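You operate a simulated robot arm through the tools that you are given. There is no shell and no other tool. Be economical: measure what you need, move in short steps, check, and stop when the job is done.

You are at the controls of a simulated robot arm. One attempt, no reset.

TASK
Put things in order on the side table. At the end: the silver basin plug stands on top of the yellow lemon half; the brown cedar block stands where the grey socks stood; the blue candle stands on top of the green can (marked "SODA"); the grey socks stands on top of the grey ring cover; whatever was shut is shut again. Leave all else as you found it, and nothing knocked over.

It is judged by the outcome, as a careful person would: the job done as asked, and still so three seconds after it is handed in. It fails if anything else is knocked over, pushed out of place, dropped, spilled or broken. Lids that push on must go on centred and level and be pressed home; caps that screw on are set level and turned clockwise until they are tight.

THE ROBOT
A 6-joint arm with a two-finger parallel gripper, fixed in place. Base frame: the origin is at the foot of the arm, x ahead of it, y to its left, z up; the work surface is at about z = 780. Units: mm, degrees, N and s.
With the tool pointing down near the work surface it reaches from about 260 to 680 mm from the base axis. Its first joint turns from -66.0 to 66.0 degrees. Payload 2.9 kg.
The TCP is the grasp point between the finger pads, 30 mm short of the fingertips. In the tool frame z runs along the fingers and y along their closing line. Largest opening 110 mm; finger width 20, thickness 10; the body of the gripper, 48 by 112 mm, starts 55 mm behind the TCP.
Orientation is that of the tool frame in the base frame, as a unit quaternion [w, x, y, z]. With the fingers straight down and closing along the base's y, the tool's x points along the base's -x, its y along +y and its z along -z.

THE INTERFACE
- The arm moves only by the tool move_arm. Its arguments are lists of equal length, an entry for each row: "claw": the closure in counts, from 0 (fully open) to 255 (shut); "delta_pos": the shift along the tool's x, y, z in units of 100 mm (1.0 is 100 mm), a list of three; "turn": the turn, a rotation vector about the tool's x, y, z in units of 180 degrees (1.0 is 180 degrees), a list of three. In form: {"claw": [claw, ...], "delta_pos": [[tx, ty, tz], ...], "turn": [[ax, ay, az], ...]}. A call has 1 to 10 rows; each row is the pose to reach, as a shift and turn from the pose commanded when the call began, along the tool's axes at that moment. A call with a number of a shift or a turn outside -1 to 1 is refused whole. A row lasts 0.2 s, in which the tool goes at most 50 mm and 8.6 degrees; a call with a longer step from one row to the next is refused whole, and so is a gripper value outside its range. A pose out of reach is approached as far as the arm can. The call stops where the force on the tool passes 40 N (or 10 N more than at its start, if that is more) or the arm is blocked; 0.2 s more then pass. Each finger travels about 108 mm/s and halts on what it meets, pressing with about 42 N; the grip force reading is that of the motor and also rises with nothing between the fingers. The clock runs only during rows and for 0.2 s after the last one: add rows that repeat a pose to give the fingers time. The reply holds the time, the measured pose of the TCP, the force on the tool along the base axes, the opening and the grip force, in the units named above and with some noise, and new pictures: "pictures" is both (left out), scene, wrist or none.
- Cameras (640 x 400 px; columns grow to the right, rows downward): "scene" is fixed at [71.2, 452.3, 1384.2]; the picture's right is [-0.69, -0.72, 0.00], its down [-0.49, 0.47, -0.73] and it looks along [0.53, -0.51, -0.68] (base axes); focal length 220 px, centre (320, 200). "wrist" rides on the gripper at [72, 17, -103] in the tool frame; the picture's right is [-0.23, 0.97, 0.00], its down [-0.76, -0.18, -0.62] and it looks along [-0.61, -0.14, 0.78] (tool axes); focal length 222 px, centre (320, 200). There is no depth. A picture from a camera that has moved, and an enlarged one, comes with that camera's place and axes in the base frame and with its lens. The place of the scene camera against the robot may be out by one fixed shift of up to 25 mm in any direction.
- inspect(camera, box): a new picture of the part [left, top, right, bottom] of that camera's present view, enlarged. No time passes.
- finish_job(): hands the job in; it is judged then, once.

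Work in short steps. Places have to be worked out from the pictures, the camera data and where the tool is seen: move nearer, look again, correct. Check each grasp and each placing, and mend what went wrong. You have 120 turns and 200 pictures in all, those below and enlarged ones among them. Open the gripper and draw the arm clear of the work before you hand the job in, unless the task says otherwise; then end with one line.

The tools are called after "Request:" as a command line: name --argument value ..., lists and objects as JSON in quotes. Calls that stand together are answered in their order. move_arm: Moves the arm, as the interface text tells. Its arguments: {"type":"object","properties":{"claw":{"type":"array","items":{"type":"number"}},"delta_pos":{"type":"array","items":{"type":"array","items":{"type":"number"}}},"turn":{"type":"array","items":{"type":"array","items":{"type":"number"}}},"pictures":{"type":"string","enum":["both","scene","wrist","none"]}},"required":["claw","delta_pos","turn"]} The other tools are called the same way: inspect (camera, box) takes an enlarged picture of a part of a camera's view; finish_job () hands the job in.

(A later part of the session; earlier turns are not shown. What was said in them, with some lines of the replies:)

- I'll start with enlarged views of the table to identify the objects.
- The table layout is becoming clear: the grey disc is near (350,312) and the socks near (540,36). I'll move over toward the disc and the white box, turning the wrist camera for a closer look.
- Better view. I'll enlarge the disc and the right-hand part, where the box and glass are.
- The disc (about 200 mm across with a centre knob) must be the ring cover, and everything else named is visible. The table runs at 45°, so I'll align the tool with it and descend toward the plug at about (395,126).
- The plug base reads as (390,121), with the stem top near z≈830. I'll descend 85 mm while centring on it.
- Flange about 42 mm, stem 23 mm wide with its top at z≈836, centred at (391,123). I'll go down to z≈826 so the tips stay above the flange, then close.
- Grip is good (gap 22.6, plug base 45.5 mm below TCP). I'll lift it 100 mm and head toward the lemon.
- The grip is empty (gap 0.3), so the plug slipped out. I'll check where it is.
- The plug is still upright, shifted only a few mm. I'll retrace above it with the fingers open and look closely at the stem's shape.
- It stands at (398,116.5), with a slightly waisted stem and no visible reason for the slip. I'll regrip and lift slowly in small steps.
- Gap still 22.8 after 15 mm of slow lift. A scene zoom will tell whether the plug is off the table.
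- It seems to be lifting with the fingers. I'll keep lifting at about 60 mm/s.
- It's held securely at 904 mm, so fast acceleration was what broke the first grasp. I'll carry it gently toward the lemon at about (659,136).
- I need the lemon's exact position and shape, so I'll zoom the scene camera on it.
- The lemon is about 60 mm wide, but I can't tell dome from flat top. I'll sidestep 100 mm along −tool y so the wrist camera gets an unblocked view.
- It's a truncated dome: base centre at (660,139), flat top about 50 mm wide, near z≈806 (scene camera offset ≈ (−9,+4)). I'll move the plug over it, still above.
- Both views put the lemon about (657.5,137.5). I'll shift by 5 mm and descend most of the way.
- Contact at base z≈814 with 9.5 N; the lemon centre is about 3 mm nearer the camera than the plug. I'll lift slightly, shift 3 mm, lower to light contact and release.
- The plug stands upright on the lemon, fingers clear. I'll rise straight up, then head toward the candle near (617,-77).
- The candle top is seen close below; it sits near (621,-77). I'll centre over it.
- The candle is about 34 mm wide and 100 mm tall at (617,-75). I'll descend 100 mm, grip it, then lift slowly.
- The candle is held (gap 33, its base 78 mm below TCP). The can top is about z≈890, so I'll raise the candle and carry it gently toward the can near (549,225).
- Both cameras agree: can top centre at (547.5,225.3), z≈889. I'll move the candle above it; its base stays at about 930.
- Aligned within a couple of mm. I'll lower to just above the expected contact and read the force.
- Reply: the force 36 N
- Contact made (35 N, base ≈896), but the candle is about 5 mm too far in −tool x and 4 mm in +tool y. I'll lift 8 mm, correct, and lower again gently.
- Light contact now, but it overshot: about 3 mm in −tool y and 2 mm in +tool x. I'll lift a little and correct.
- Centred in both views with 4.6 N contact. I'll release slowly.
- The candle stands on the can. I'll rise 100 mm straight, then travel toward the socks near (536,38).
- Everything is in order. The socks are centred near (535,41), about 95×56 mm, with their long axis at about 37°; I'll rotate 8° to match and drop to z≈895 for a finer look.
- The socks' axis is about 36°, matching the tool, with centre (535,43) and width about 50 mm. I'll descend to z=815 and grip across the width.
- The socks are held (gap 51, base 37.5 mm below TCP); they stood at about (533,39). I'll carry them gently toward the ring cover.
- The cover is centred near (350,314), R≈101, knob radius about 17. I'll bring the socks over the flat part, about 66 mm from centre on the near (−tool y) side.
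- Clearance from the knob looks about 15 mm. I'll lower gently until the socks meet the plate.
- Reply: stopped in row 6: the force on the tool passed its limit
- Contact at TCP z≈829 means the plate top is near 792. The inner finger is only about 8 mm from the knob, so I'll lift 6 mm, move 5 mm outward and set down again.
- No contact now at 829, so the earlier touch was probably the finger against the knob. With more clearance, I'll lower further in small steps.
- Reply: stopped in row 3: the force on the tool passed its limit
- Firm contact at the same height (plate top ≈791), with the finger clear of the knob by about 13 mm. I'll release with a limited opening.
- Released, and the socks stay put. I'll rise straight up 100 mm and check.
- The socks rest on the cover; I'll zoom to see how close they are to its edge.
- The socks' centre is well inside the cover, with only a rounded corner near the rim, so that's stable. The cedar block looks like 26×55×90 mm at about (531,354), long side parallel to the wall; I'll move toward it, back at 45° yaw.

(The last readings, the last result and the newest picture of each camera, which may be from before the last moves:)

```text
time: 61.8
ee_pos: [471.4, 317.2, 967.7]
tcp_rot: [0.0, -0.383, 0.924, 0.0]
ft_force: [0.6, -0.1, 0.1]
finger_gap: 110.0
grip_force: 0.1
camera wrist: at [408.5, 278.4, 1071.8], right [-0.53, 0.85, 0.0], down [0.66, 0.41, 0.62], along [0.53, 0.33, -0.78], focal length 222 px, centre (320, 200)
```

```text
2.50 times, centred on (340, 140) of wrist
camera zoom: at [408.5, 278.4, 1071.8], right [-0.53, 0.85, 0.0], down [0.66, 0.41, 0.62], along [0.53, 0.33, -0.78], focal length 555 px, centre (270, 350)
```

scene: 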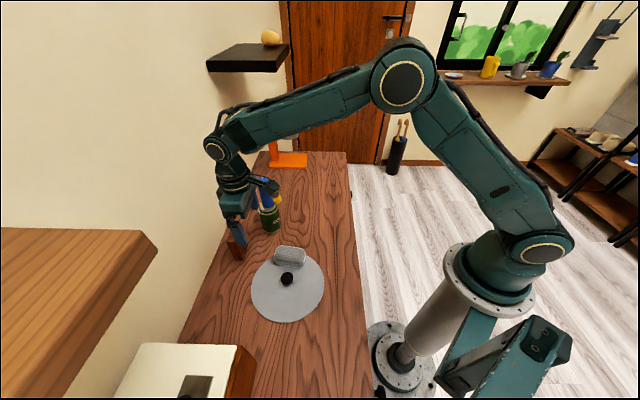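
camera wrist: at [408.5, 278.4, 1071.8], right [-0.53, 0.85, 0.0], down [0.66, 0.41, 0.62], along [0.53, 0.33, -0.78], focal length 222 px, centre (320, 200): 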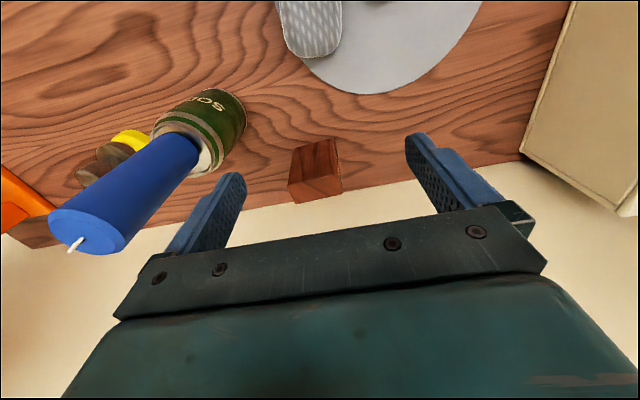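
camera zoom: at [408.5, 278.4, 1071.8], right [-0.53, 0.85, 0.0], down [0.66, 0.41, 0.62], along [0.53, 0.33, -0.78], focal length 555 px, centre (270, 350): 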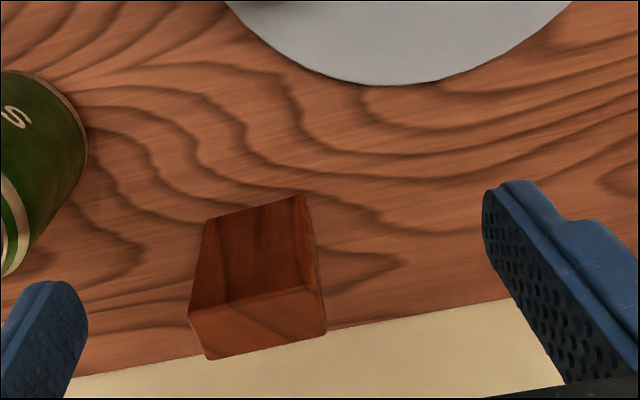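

The block is centred at (534.5,351), top z≈872, its long side along the closing line. I'll move over it and descend around it.

Request:
move_arm --claw '[0, 0, 0, 0, 0, 0, 0]' --delta_pos '[[-0.3, -0.1, 0], [-0.6, -0.2, 0], [-0.685, -0.21, 0.1], [-0.685, -0.21, 0.3], [-0.685, -0.21, 0.5], [-0.685, -0.21, 0.55], [-0.685, -0.21, 0.55]]' --turn '[[0, 0, 0], [0, 0, 0], [0, 0, 0], [0, 0, 0], [0, 0, 0], [0, 0, 0], [0, 0, 0]]'

Request:
inspect --camera "scene" --box '[200, 150, 300, 290]'

```text
time: 63.4
ee_pos: [534.9, 350.2, 913.2]
tcp_rot: [0.001, -0.382, 0.924, 0.0]
ft_force: [0.5, 0.4, 0.5]
finger_gap: 110.3
grip_force: 0.1
camera wrist: at [471.0, 310.3, 1016.3], right [-0.53, 0.85, 0.0], down [0.66, 0.41, 0.63], along [0.53, 0.33, -0.78], focal length 222 px, centre (320, 200)
```

scene: 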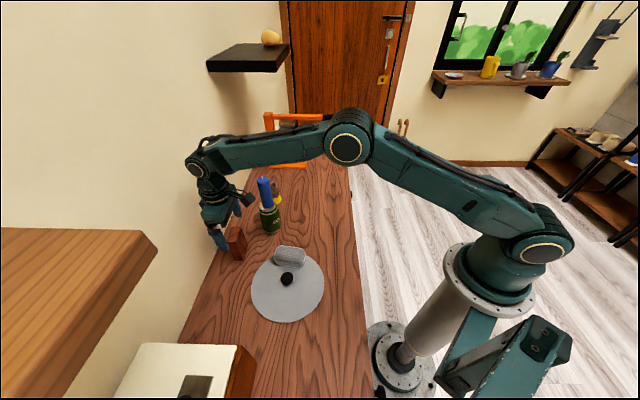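
wrist: 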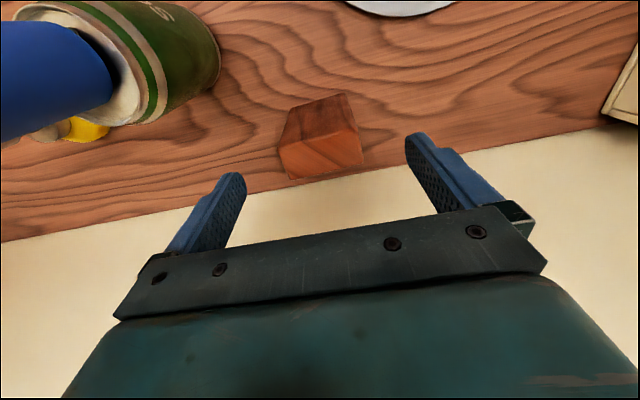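

```text
2.86 times, centred on (250, 220) of scene
camera zoom: at [71.2, 452.3, 1384.2], right [-0.69, -0.72, 0.0], down [-0.49, 0.47, -0.73], along [0.53, -0.51, -0.68], focal length 627 px, centre (520, 143)
```

zoom: 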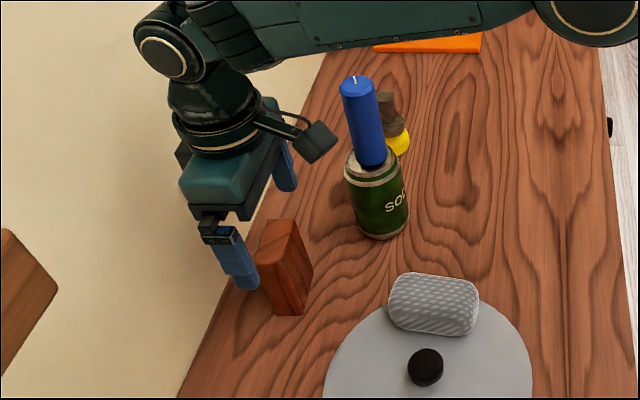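

Centred over the block ((533,351) seen, TCP (535,350)). I'll descend to z≈835, close and lift slowly.

Request:
move_arm --claw '[0, 0, 0, 60, 110, 160, 255, 255, 255]' --delta_pos '[[0, 0, 0.3], [0, 0, 0.6], [0, 0, 0.78], [0, 0, 0.78], [0, 0, 0.78], [0, 0, 0.78], [0, 0, 0.78], [0, 0, 0.78], [0, 0, 0.78]]' --turn '[[0, 0, 0], [0, 0, 0], [0, 0, 0], [0, 0, 0], [0, 0, 0], [0, 0, 0], [0, 0, 0], [0, 0, 0], [0, 0, 0]]' --pictures "wrist"

Request:
move_arm --claw '[255, 255, 255, 255, 255, 255, 255, 255, 255]' --delta_pos '[[0, 0, -0.04], [0, 0, -0.12], [0, 0, -0.22], [0, 0, -0.34], [0, 0, -0.46], [0, 0, -0.58], [0, 0, -0.68], [0, 0, -0.76], [0, 0, -0.8]]' --turn '[[0, 0, 0], [0, 0, 0], [0, 0, 0], [0, 0, 0], [0, 0, 0], [0, 0, 0], [0, 0, 0], [0, 0, 0], [0, 0, 0]]'

```text
time: 65.4
ee_pos: [535.2, 352.2, 835.0]
tcp_rot: [0.001, -0.383, 0.924, 0.001]
ft_force: [-0.1, 0.1, 0.5]
finger_gap: 57.9
grip_force: 42.0
camera wrist: at [471.8, 312.1, 937.9], right [-0.53, 0.85, 0.0], down [0.66, 0.41, 0.63], along [0.53, 0.33, -0.78], focal length 222 px, centre (320, 200)
```

wrist: 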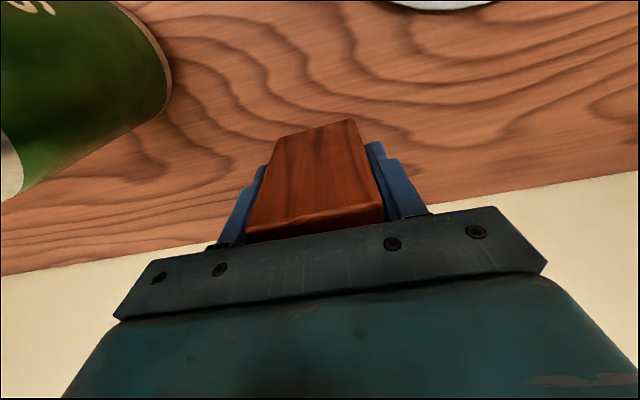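

```text
time: 67.4
ee_pos: [536.4, 351.0, 916.8]
tcp_rot: [0.002, -0.383, 0.924, 0.001]
ft_force: [0.1, -0.3, -0.3]
finger_gap: 57.8
grip_force: 42.2
camera wrist: at [473.0, 311.7, 1019.2], right [-0.53, 0.85, 0.0], down [0.66, 0.41, 0.63], along [0.53, 0.33, -0.78], focal length 222 px, centre (320, 200)
```

scene: 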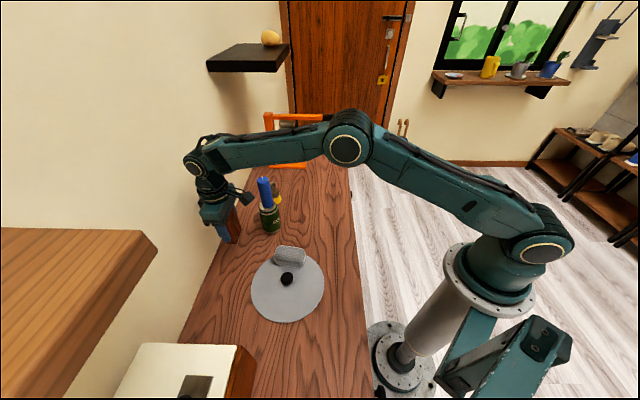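
wrist: 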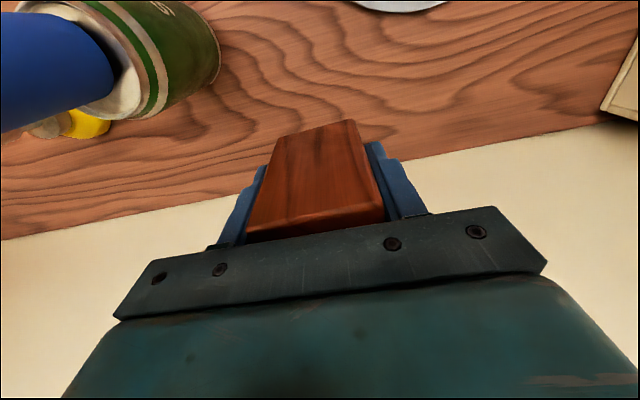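

The block is held (gap 58, base 55 mm below TCP). I'll back out toward the robot side first, keeping clear of the candle and can, then travel along the table.

Request:
move_arm --claw '[255, 255, 255, 255, 255, 255, 255, 255]' --delta_pos '[[0.05, 0, 0], [0.15, 0, 0], [0.3, 0, 0], [0.47, 0, 0], [0.65, 0, 0], [0.82, 0, 0], [0.94, 0, 0], [1, 0, 0]]' --turn '[[0, 0, 0], [0, 0, 0], [0, 0, 0], [0, 0, 0], [0, 0, 0], [0, 0, 0], [0, 0, 0], [0, 0, 0]]' --pictures "none"

Request:
move_arm --claw '[255, 255, 255, 255, 255, 255, 255, 255, 255]' --delta_pos '[[0.05, 0, 0], [0.15, 0, 0], [0.3, -0.02, 0], [0.47, -0.1, 0], [0.65, -0.2, 0], [0.82, -0.32, 0], [0.94, -0.43, 0], [1, -0.5, 0], [1, -0.52, 0]]' --turn '[[0, 0, 0], [0, 0, 0], [0, 0, 0], [0, 0, 0], [0, 0, 0], [0, 0, 0], [0, 0, 0], [0, 0, 0], [0, 0, 0]]' --pictures "none"

Request:
move_arm --claw '[255, 255, 255, 255, 255, 255, 255, 255, 255]' --delta_pos '[[0.02, -0.05, 0], [0.05, -0.15, 0], [0.08, -0.3, 0], [0.12, -0.47, 0], [0.16, -0.65, 0], [0.2, -0.82, 0], [0.22, -0.94, 0], [0.23, -1, 0], [0.23, -1, 0]]' --turn '[[0, 0, 0], [0, 0, 0], [0, 0, 0], [0, 0, 0], [0, 0, 0], [0, 0, 0], [0, 0, 0], [0, 0, 0], [0, 0, 0]]'

```text
time: 69.2
ee_pos: [465.4, 279.5, 916.1]
tcp_rot: [0.001, -0.383, 0.924, 0.001]
ft_force: [0.4, -0.5, -0.9]
finger_gap: 57.5
grip_force: 42.2
```

```text
time: 71.2
ee_pos: [430.4, 171.6, 915.4]
tcp_rot: [0.002, -0.383, 0.924, 0.001]
ft_force: [-0.8, -0.7, -0.6]
finger_gap: 57.4
grip_force: 42.0
```

```text
time: 73.2
ee_pos: [486.8, 85.6, 914.4]
tcp_rot: [0.001, -0.383, 0.924, 0.001]
ft_force: [0.2, 0.1, -0.6]
finger_gap: 57.6
grip_force: 42.2
camera wrist: at [422.8, 45.7, 1017.9], right [-0.53, 0.85, 0.0], down [0.66, 0.41, 0.62], along [0.53, 0.33, -0.78], focal length 222 px, centre (320, 200)
```

scene: 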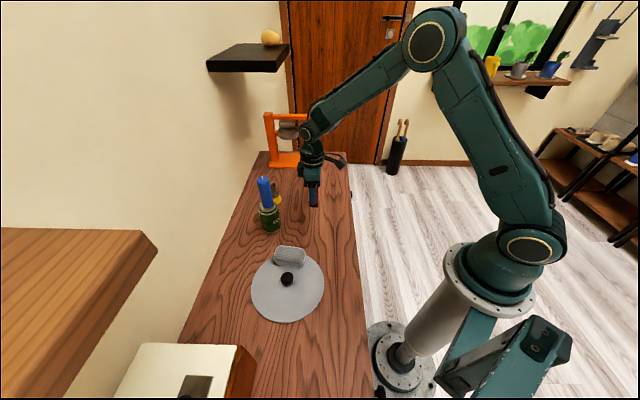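
wrist: 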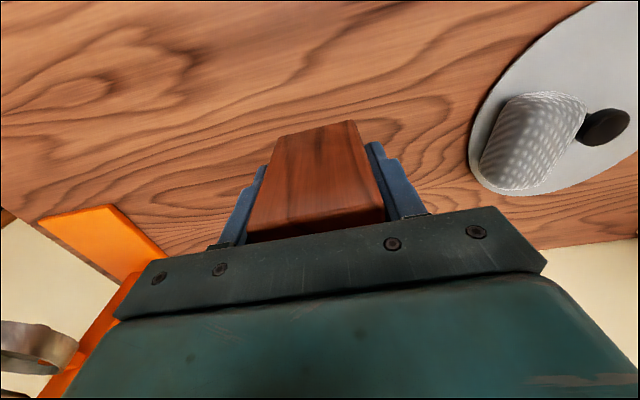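

Next I'll go to the socks' old spot (532,37.5) and lower to just above the table.

Request:
move_arm --claw '[255, 255, 255, 255, 255, 255, 255, 255]' --delta_pos '[[0, -0.05, 0], [0.01, -0.15, 0], [0.015, -0.3, 0], [0.015, -0.45, 0], [0.015, -0.58, 0], [0.015, -0.65, 0], [0.015, -0.67, 0], [0.015, -0.67, 0]]' --turn '[[0, 0, 0], [0, 0, 0], [0, 0, 0], [0, 0, 0], [0, 0, 0], [0, 0, 0], [0, 0, 0], [0, 0, 0]]' --pictures "none"

Request:
move_arm --claw '[255, 255, 255, 255, 255, 255, 255, 255]' --delta_pos '[[0, 0, 0.06], [0, 0, 0.2], [0, 0, 0.38], [0, 0, 0.56], [0, 0, 0.68], [0, 0, 0.74], [0, 0, 0.77], [0, 0, 0.78]]' --turn '[[0, 0, 0], [0, 0, 0], [0, 0, 0], [0, 0, 0], [0, 0, 0], [0, 0, 0], [0, 0, 0], [0, 0, 0]]'

Request:
inspect --camera "scene" --box '[230, 150, 350, 240]'

```text
time: 75.0
ee_pos: [533.0, 37.1, 914.9]
tcp_rot: [0.001, -0.383, 0.924, 0.0]
ft_force: [0.3, -0.1, -0.3]
finger_gap: 57.7
grip_force: 42.4
```

```text
time: 76.8
ee_pos: [532.1, 37.5, 837.3]
tcp_rot: [0.002, -0.383, 0.924, 0.001]
ft_force: [-0.8, -0.7, -0.9]
finger_gap: 57.8
grip_force: 42.3
camera wrist: at [468.5, -2.7, 940.6], right [-0.53, 0.85, 0.0], down [0.66, 0.41, 0.63], along [0.53, 0.33, -0.78], focal length 222 px, centre (320, 200)
```

scene: 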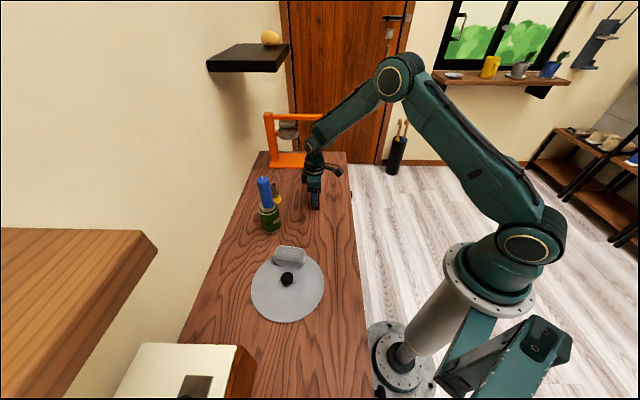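
wrist: 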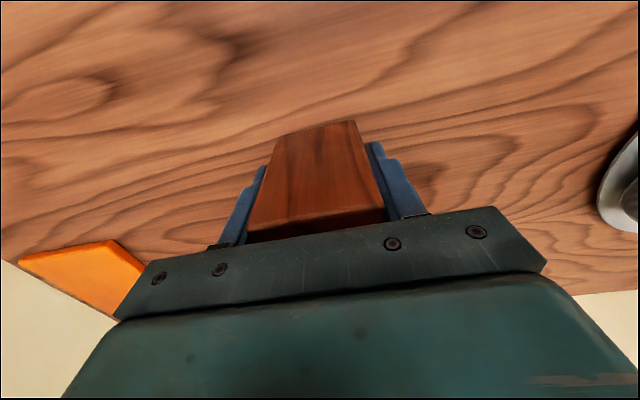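

```text
4.44 times, centred on (290, 195) of scene
camera zoom: at [71.2, 452.3, 1384.2], right [-0.69, -0.72, 0.0], down [-0.49, 0.47, -0.73], along [0.53, -0.51, -0.68], focal length 976 px, centre (453, 222)
```

zoom: 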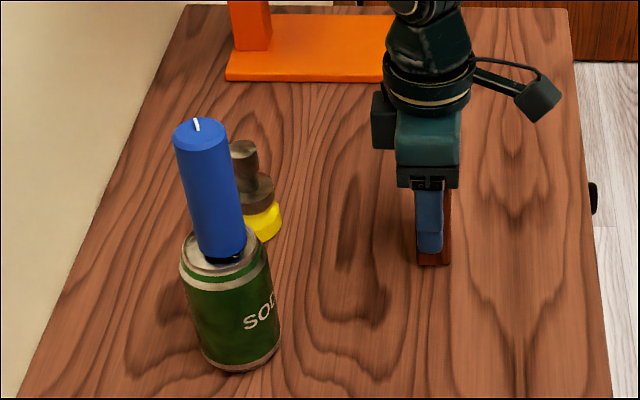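

The base is about 2 mm above the table. I'll lower the last bit and release.

Request:
move_arm --claw '[255, 255, 255, 125, 115, 100, 70, 30, 0]' --delta_pos '[[0, 0, 0.01], [0, 0, 0.02], [0, 0, 0.024], [0, 0, 0.024], [0, 0, 0.024], [0, 0, 0.024], [0, 0, 0.024], [0, 0, 0.024], [0, 0, 0.024]]' --turn '[[0, 0, 0], [0, 0, 0], [0, 0, 0], [0, 0, 0], [0, 0, 0], [0, 0, 0], [0, 0, 0], [0, 0, 0], [0, 0, 0]]' --pictures "none"

Request:
move_arm --claw '[0, 0, 0, 0, 0]' --delta_pos '[[0, 0, -0.1], [0, 0, -0.3], [0, 0, -0.6], [0, 0, -0.85], [0, 0, -1]]' --turn '[[0, 0, 0], [0, 0, 0], [0, 0, 0], [0, 0, 0], [0, 0, 0]]'

Request:
inspect --camera "scene" --box '[230, 150, 350, 250]'

```text
time: 78.8
ee_pos: [533.3, 35.8, 836.1]
tcp_rot: [0.001, -0.382, 0.924, 0.001]
ft_force: [-0.7, -0.5, -0.6]
finger_gap: 109.9
grip_force: 0.0
```

```text
time: 80.0
ee_pos: [531.8, 37.6, 933.9]
tcp_rot: [0.0, -0.383, 0.924, 0.0]
ft_force: [-0.4, 0.3, 0.4]
finger_gap: 110.0
grip_force: 0.1
camera wrist: at [468.9, -2.6, 1037.6], right [-0.53, 0.85, 0.0], down [0.66, 0.41, 0.62], along [0.53, 0.33, -0.78], focal length 222 px, centre (320, 200)
```

scene: 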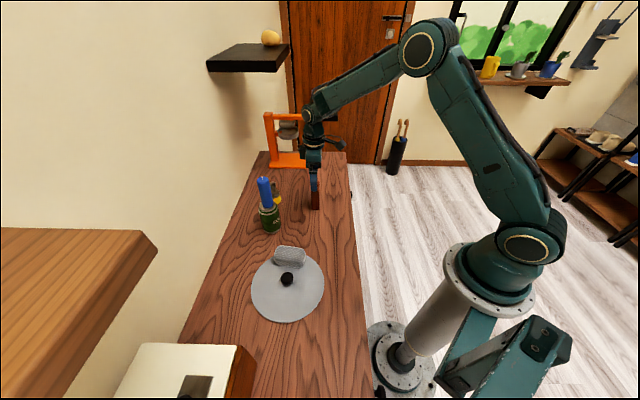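
wrist: 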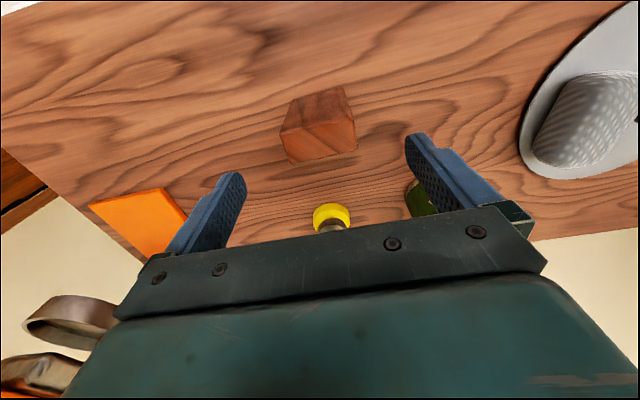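

```text
4.00 times, centred on (290, 200) of scene
camera zoom: at [71.2, 452.3, 1384.2], right [-0.69, -0.72, 0.0], down [-0.49, 0.47, -0.73], along [0.53, -0.51, -0.68], focal length 878 px, centre (440, 200)
```

zoom: 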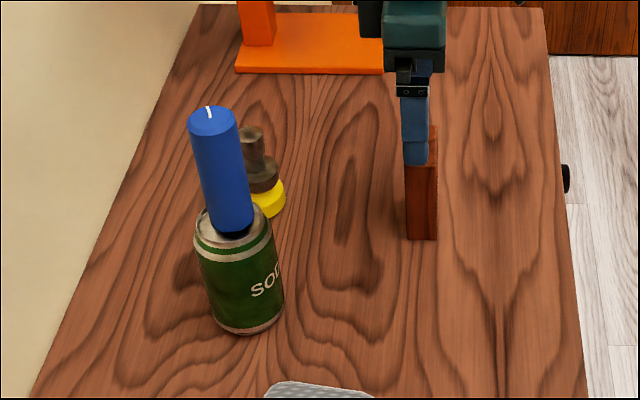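

The block stands where the socks were. I'll withdraw the arm up and back, then do a final check.

Request:
move_arm --claw '[0, 0, 0, 0, 0]' --delta_pos '[[0, 0, -0.35], [0, 0, -0.7], [0.2, 0, -1], [0.5, 0, -1], [0.7, 0, -1]]' --turn '[[0, 0, 0], [0, 0, 0], [0, 0, 0], [0, 0, 0], [0, 0, 0]]' --pictures "none"

Request:
move_arm --claw '[0, 0, 0, 0]' --delta_pos '[[0.3, -0.1, -0.3], [0.6, -0.2, -0.6], [0.9, -0.3, -0.8], [0.9, -0.3, -0.9]]' --turn '[[0, 0, 0], [0, 0, 0], [0, 0, 0], [0, 0, 0]]'

Request:
inspect --camera "scene" --box '[220, 150, 350, 250]'

Request:
inspect --camera "scene" --box '[230, 220, 350, 330]'

```text
time: 81.2
ee_pos: [481.1, -11.6, 1034.9]
tcp_rot: [0.001, -0.383, 0.924, 0.001]
ft_force: [0.4, -0.4, -0.9]
finger_gap: 110.0
grip_force: 0.0
```

```text
time: 82.2
ee_pos: [437.8, -97.9, 1122.8]
tcp_rot: [0.001, -0.383, 0.924, 0.0]
ft_force: [-0.3, 0.2, 0.0]
finger_gap: 110.1
grip_force: 0.0
camera wrist: at [374.8, -138.0, 1226.1], right [-0.53, 0.85, 0.0], down [0.66, 0.41, 0.62], along [0.53, 0.33, -0.78], focal length 222 px, centre (320, 200)
```

scene: 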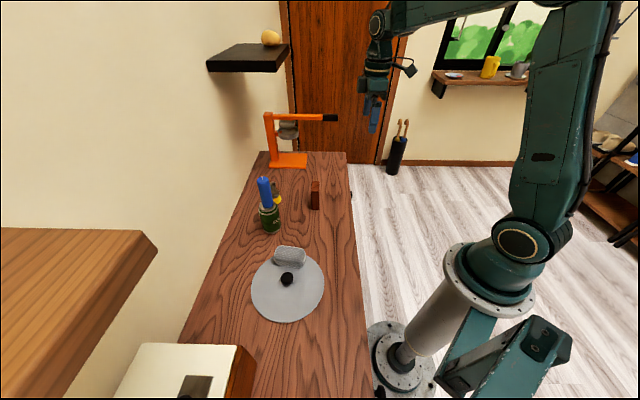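
wrist: 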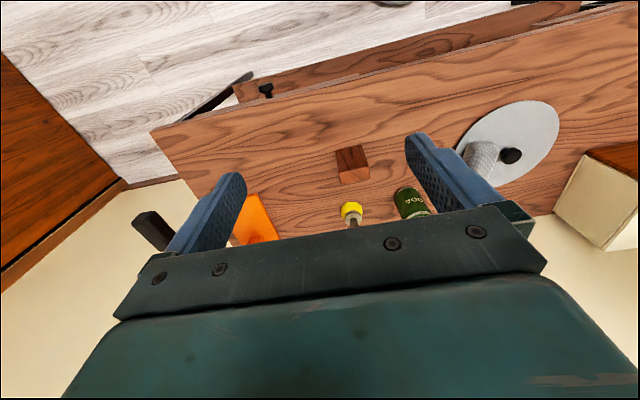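

```text
4.00 times, centred on (285, 200) of scene
camera zoom: at [71.2, 452.2, 1384.2], right [-0.69, -0.72, 0.0], down [-0.49, 0.47, -0.73], along [0.53, -0.51, -0.68], focal length 878 px, centre (460, 200)
```

zoom: 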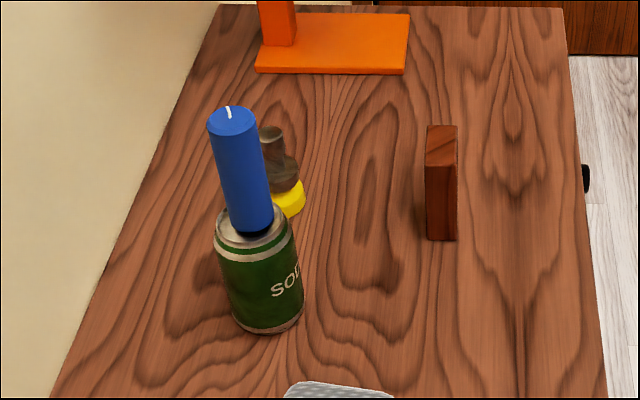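

```text
3.64 times, centred on (290, 275) of scene
camera zoom: at [71.2, 452.2, 1384.2], right [-0.69, -0.72, 0.0], down [-0.49, 0.47, -0.73], along [0.53, -0.51, -0.68], focal length 798 px, centre (429, -73)
```

zoom: 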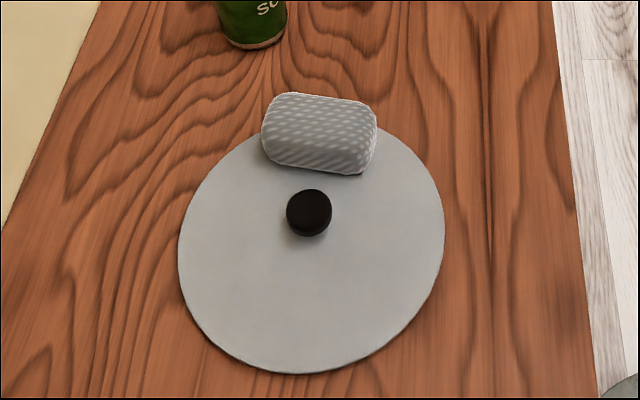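

Final views show all four placements standing: plug on lemon, candle on can, socks on the ring cover, and the block in the socks' place. Nothing else has moved, nothing was opened, and the arm is clear with the gripper open, so I'm handing in.

Request:
finish_job

```text
The job is handed in.
```

I've handed the job in with all four items in place: the plug is on the lemon half, the candle on the can, the socks on the ring cover and the cedar block where the socks were. The socks overhang the ring cover's rim slightly at one corner. The plug slipped out of the gripper on the first lift but stayed upright. I opened nothing.
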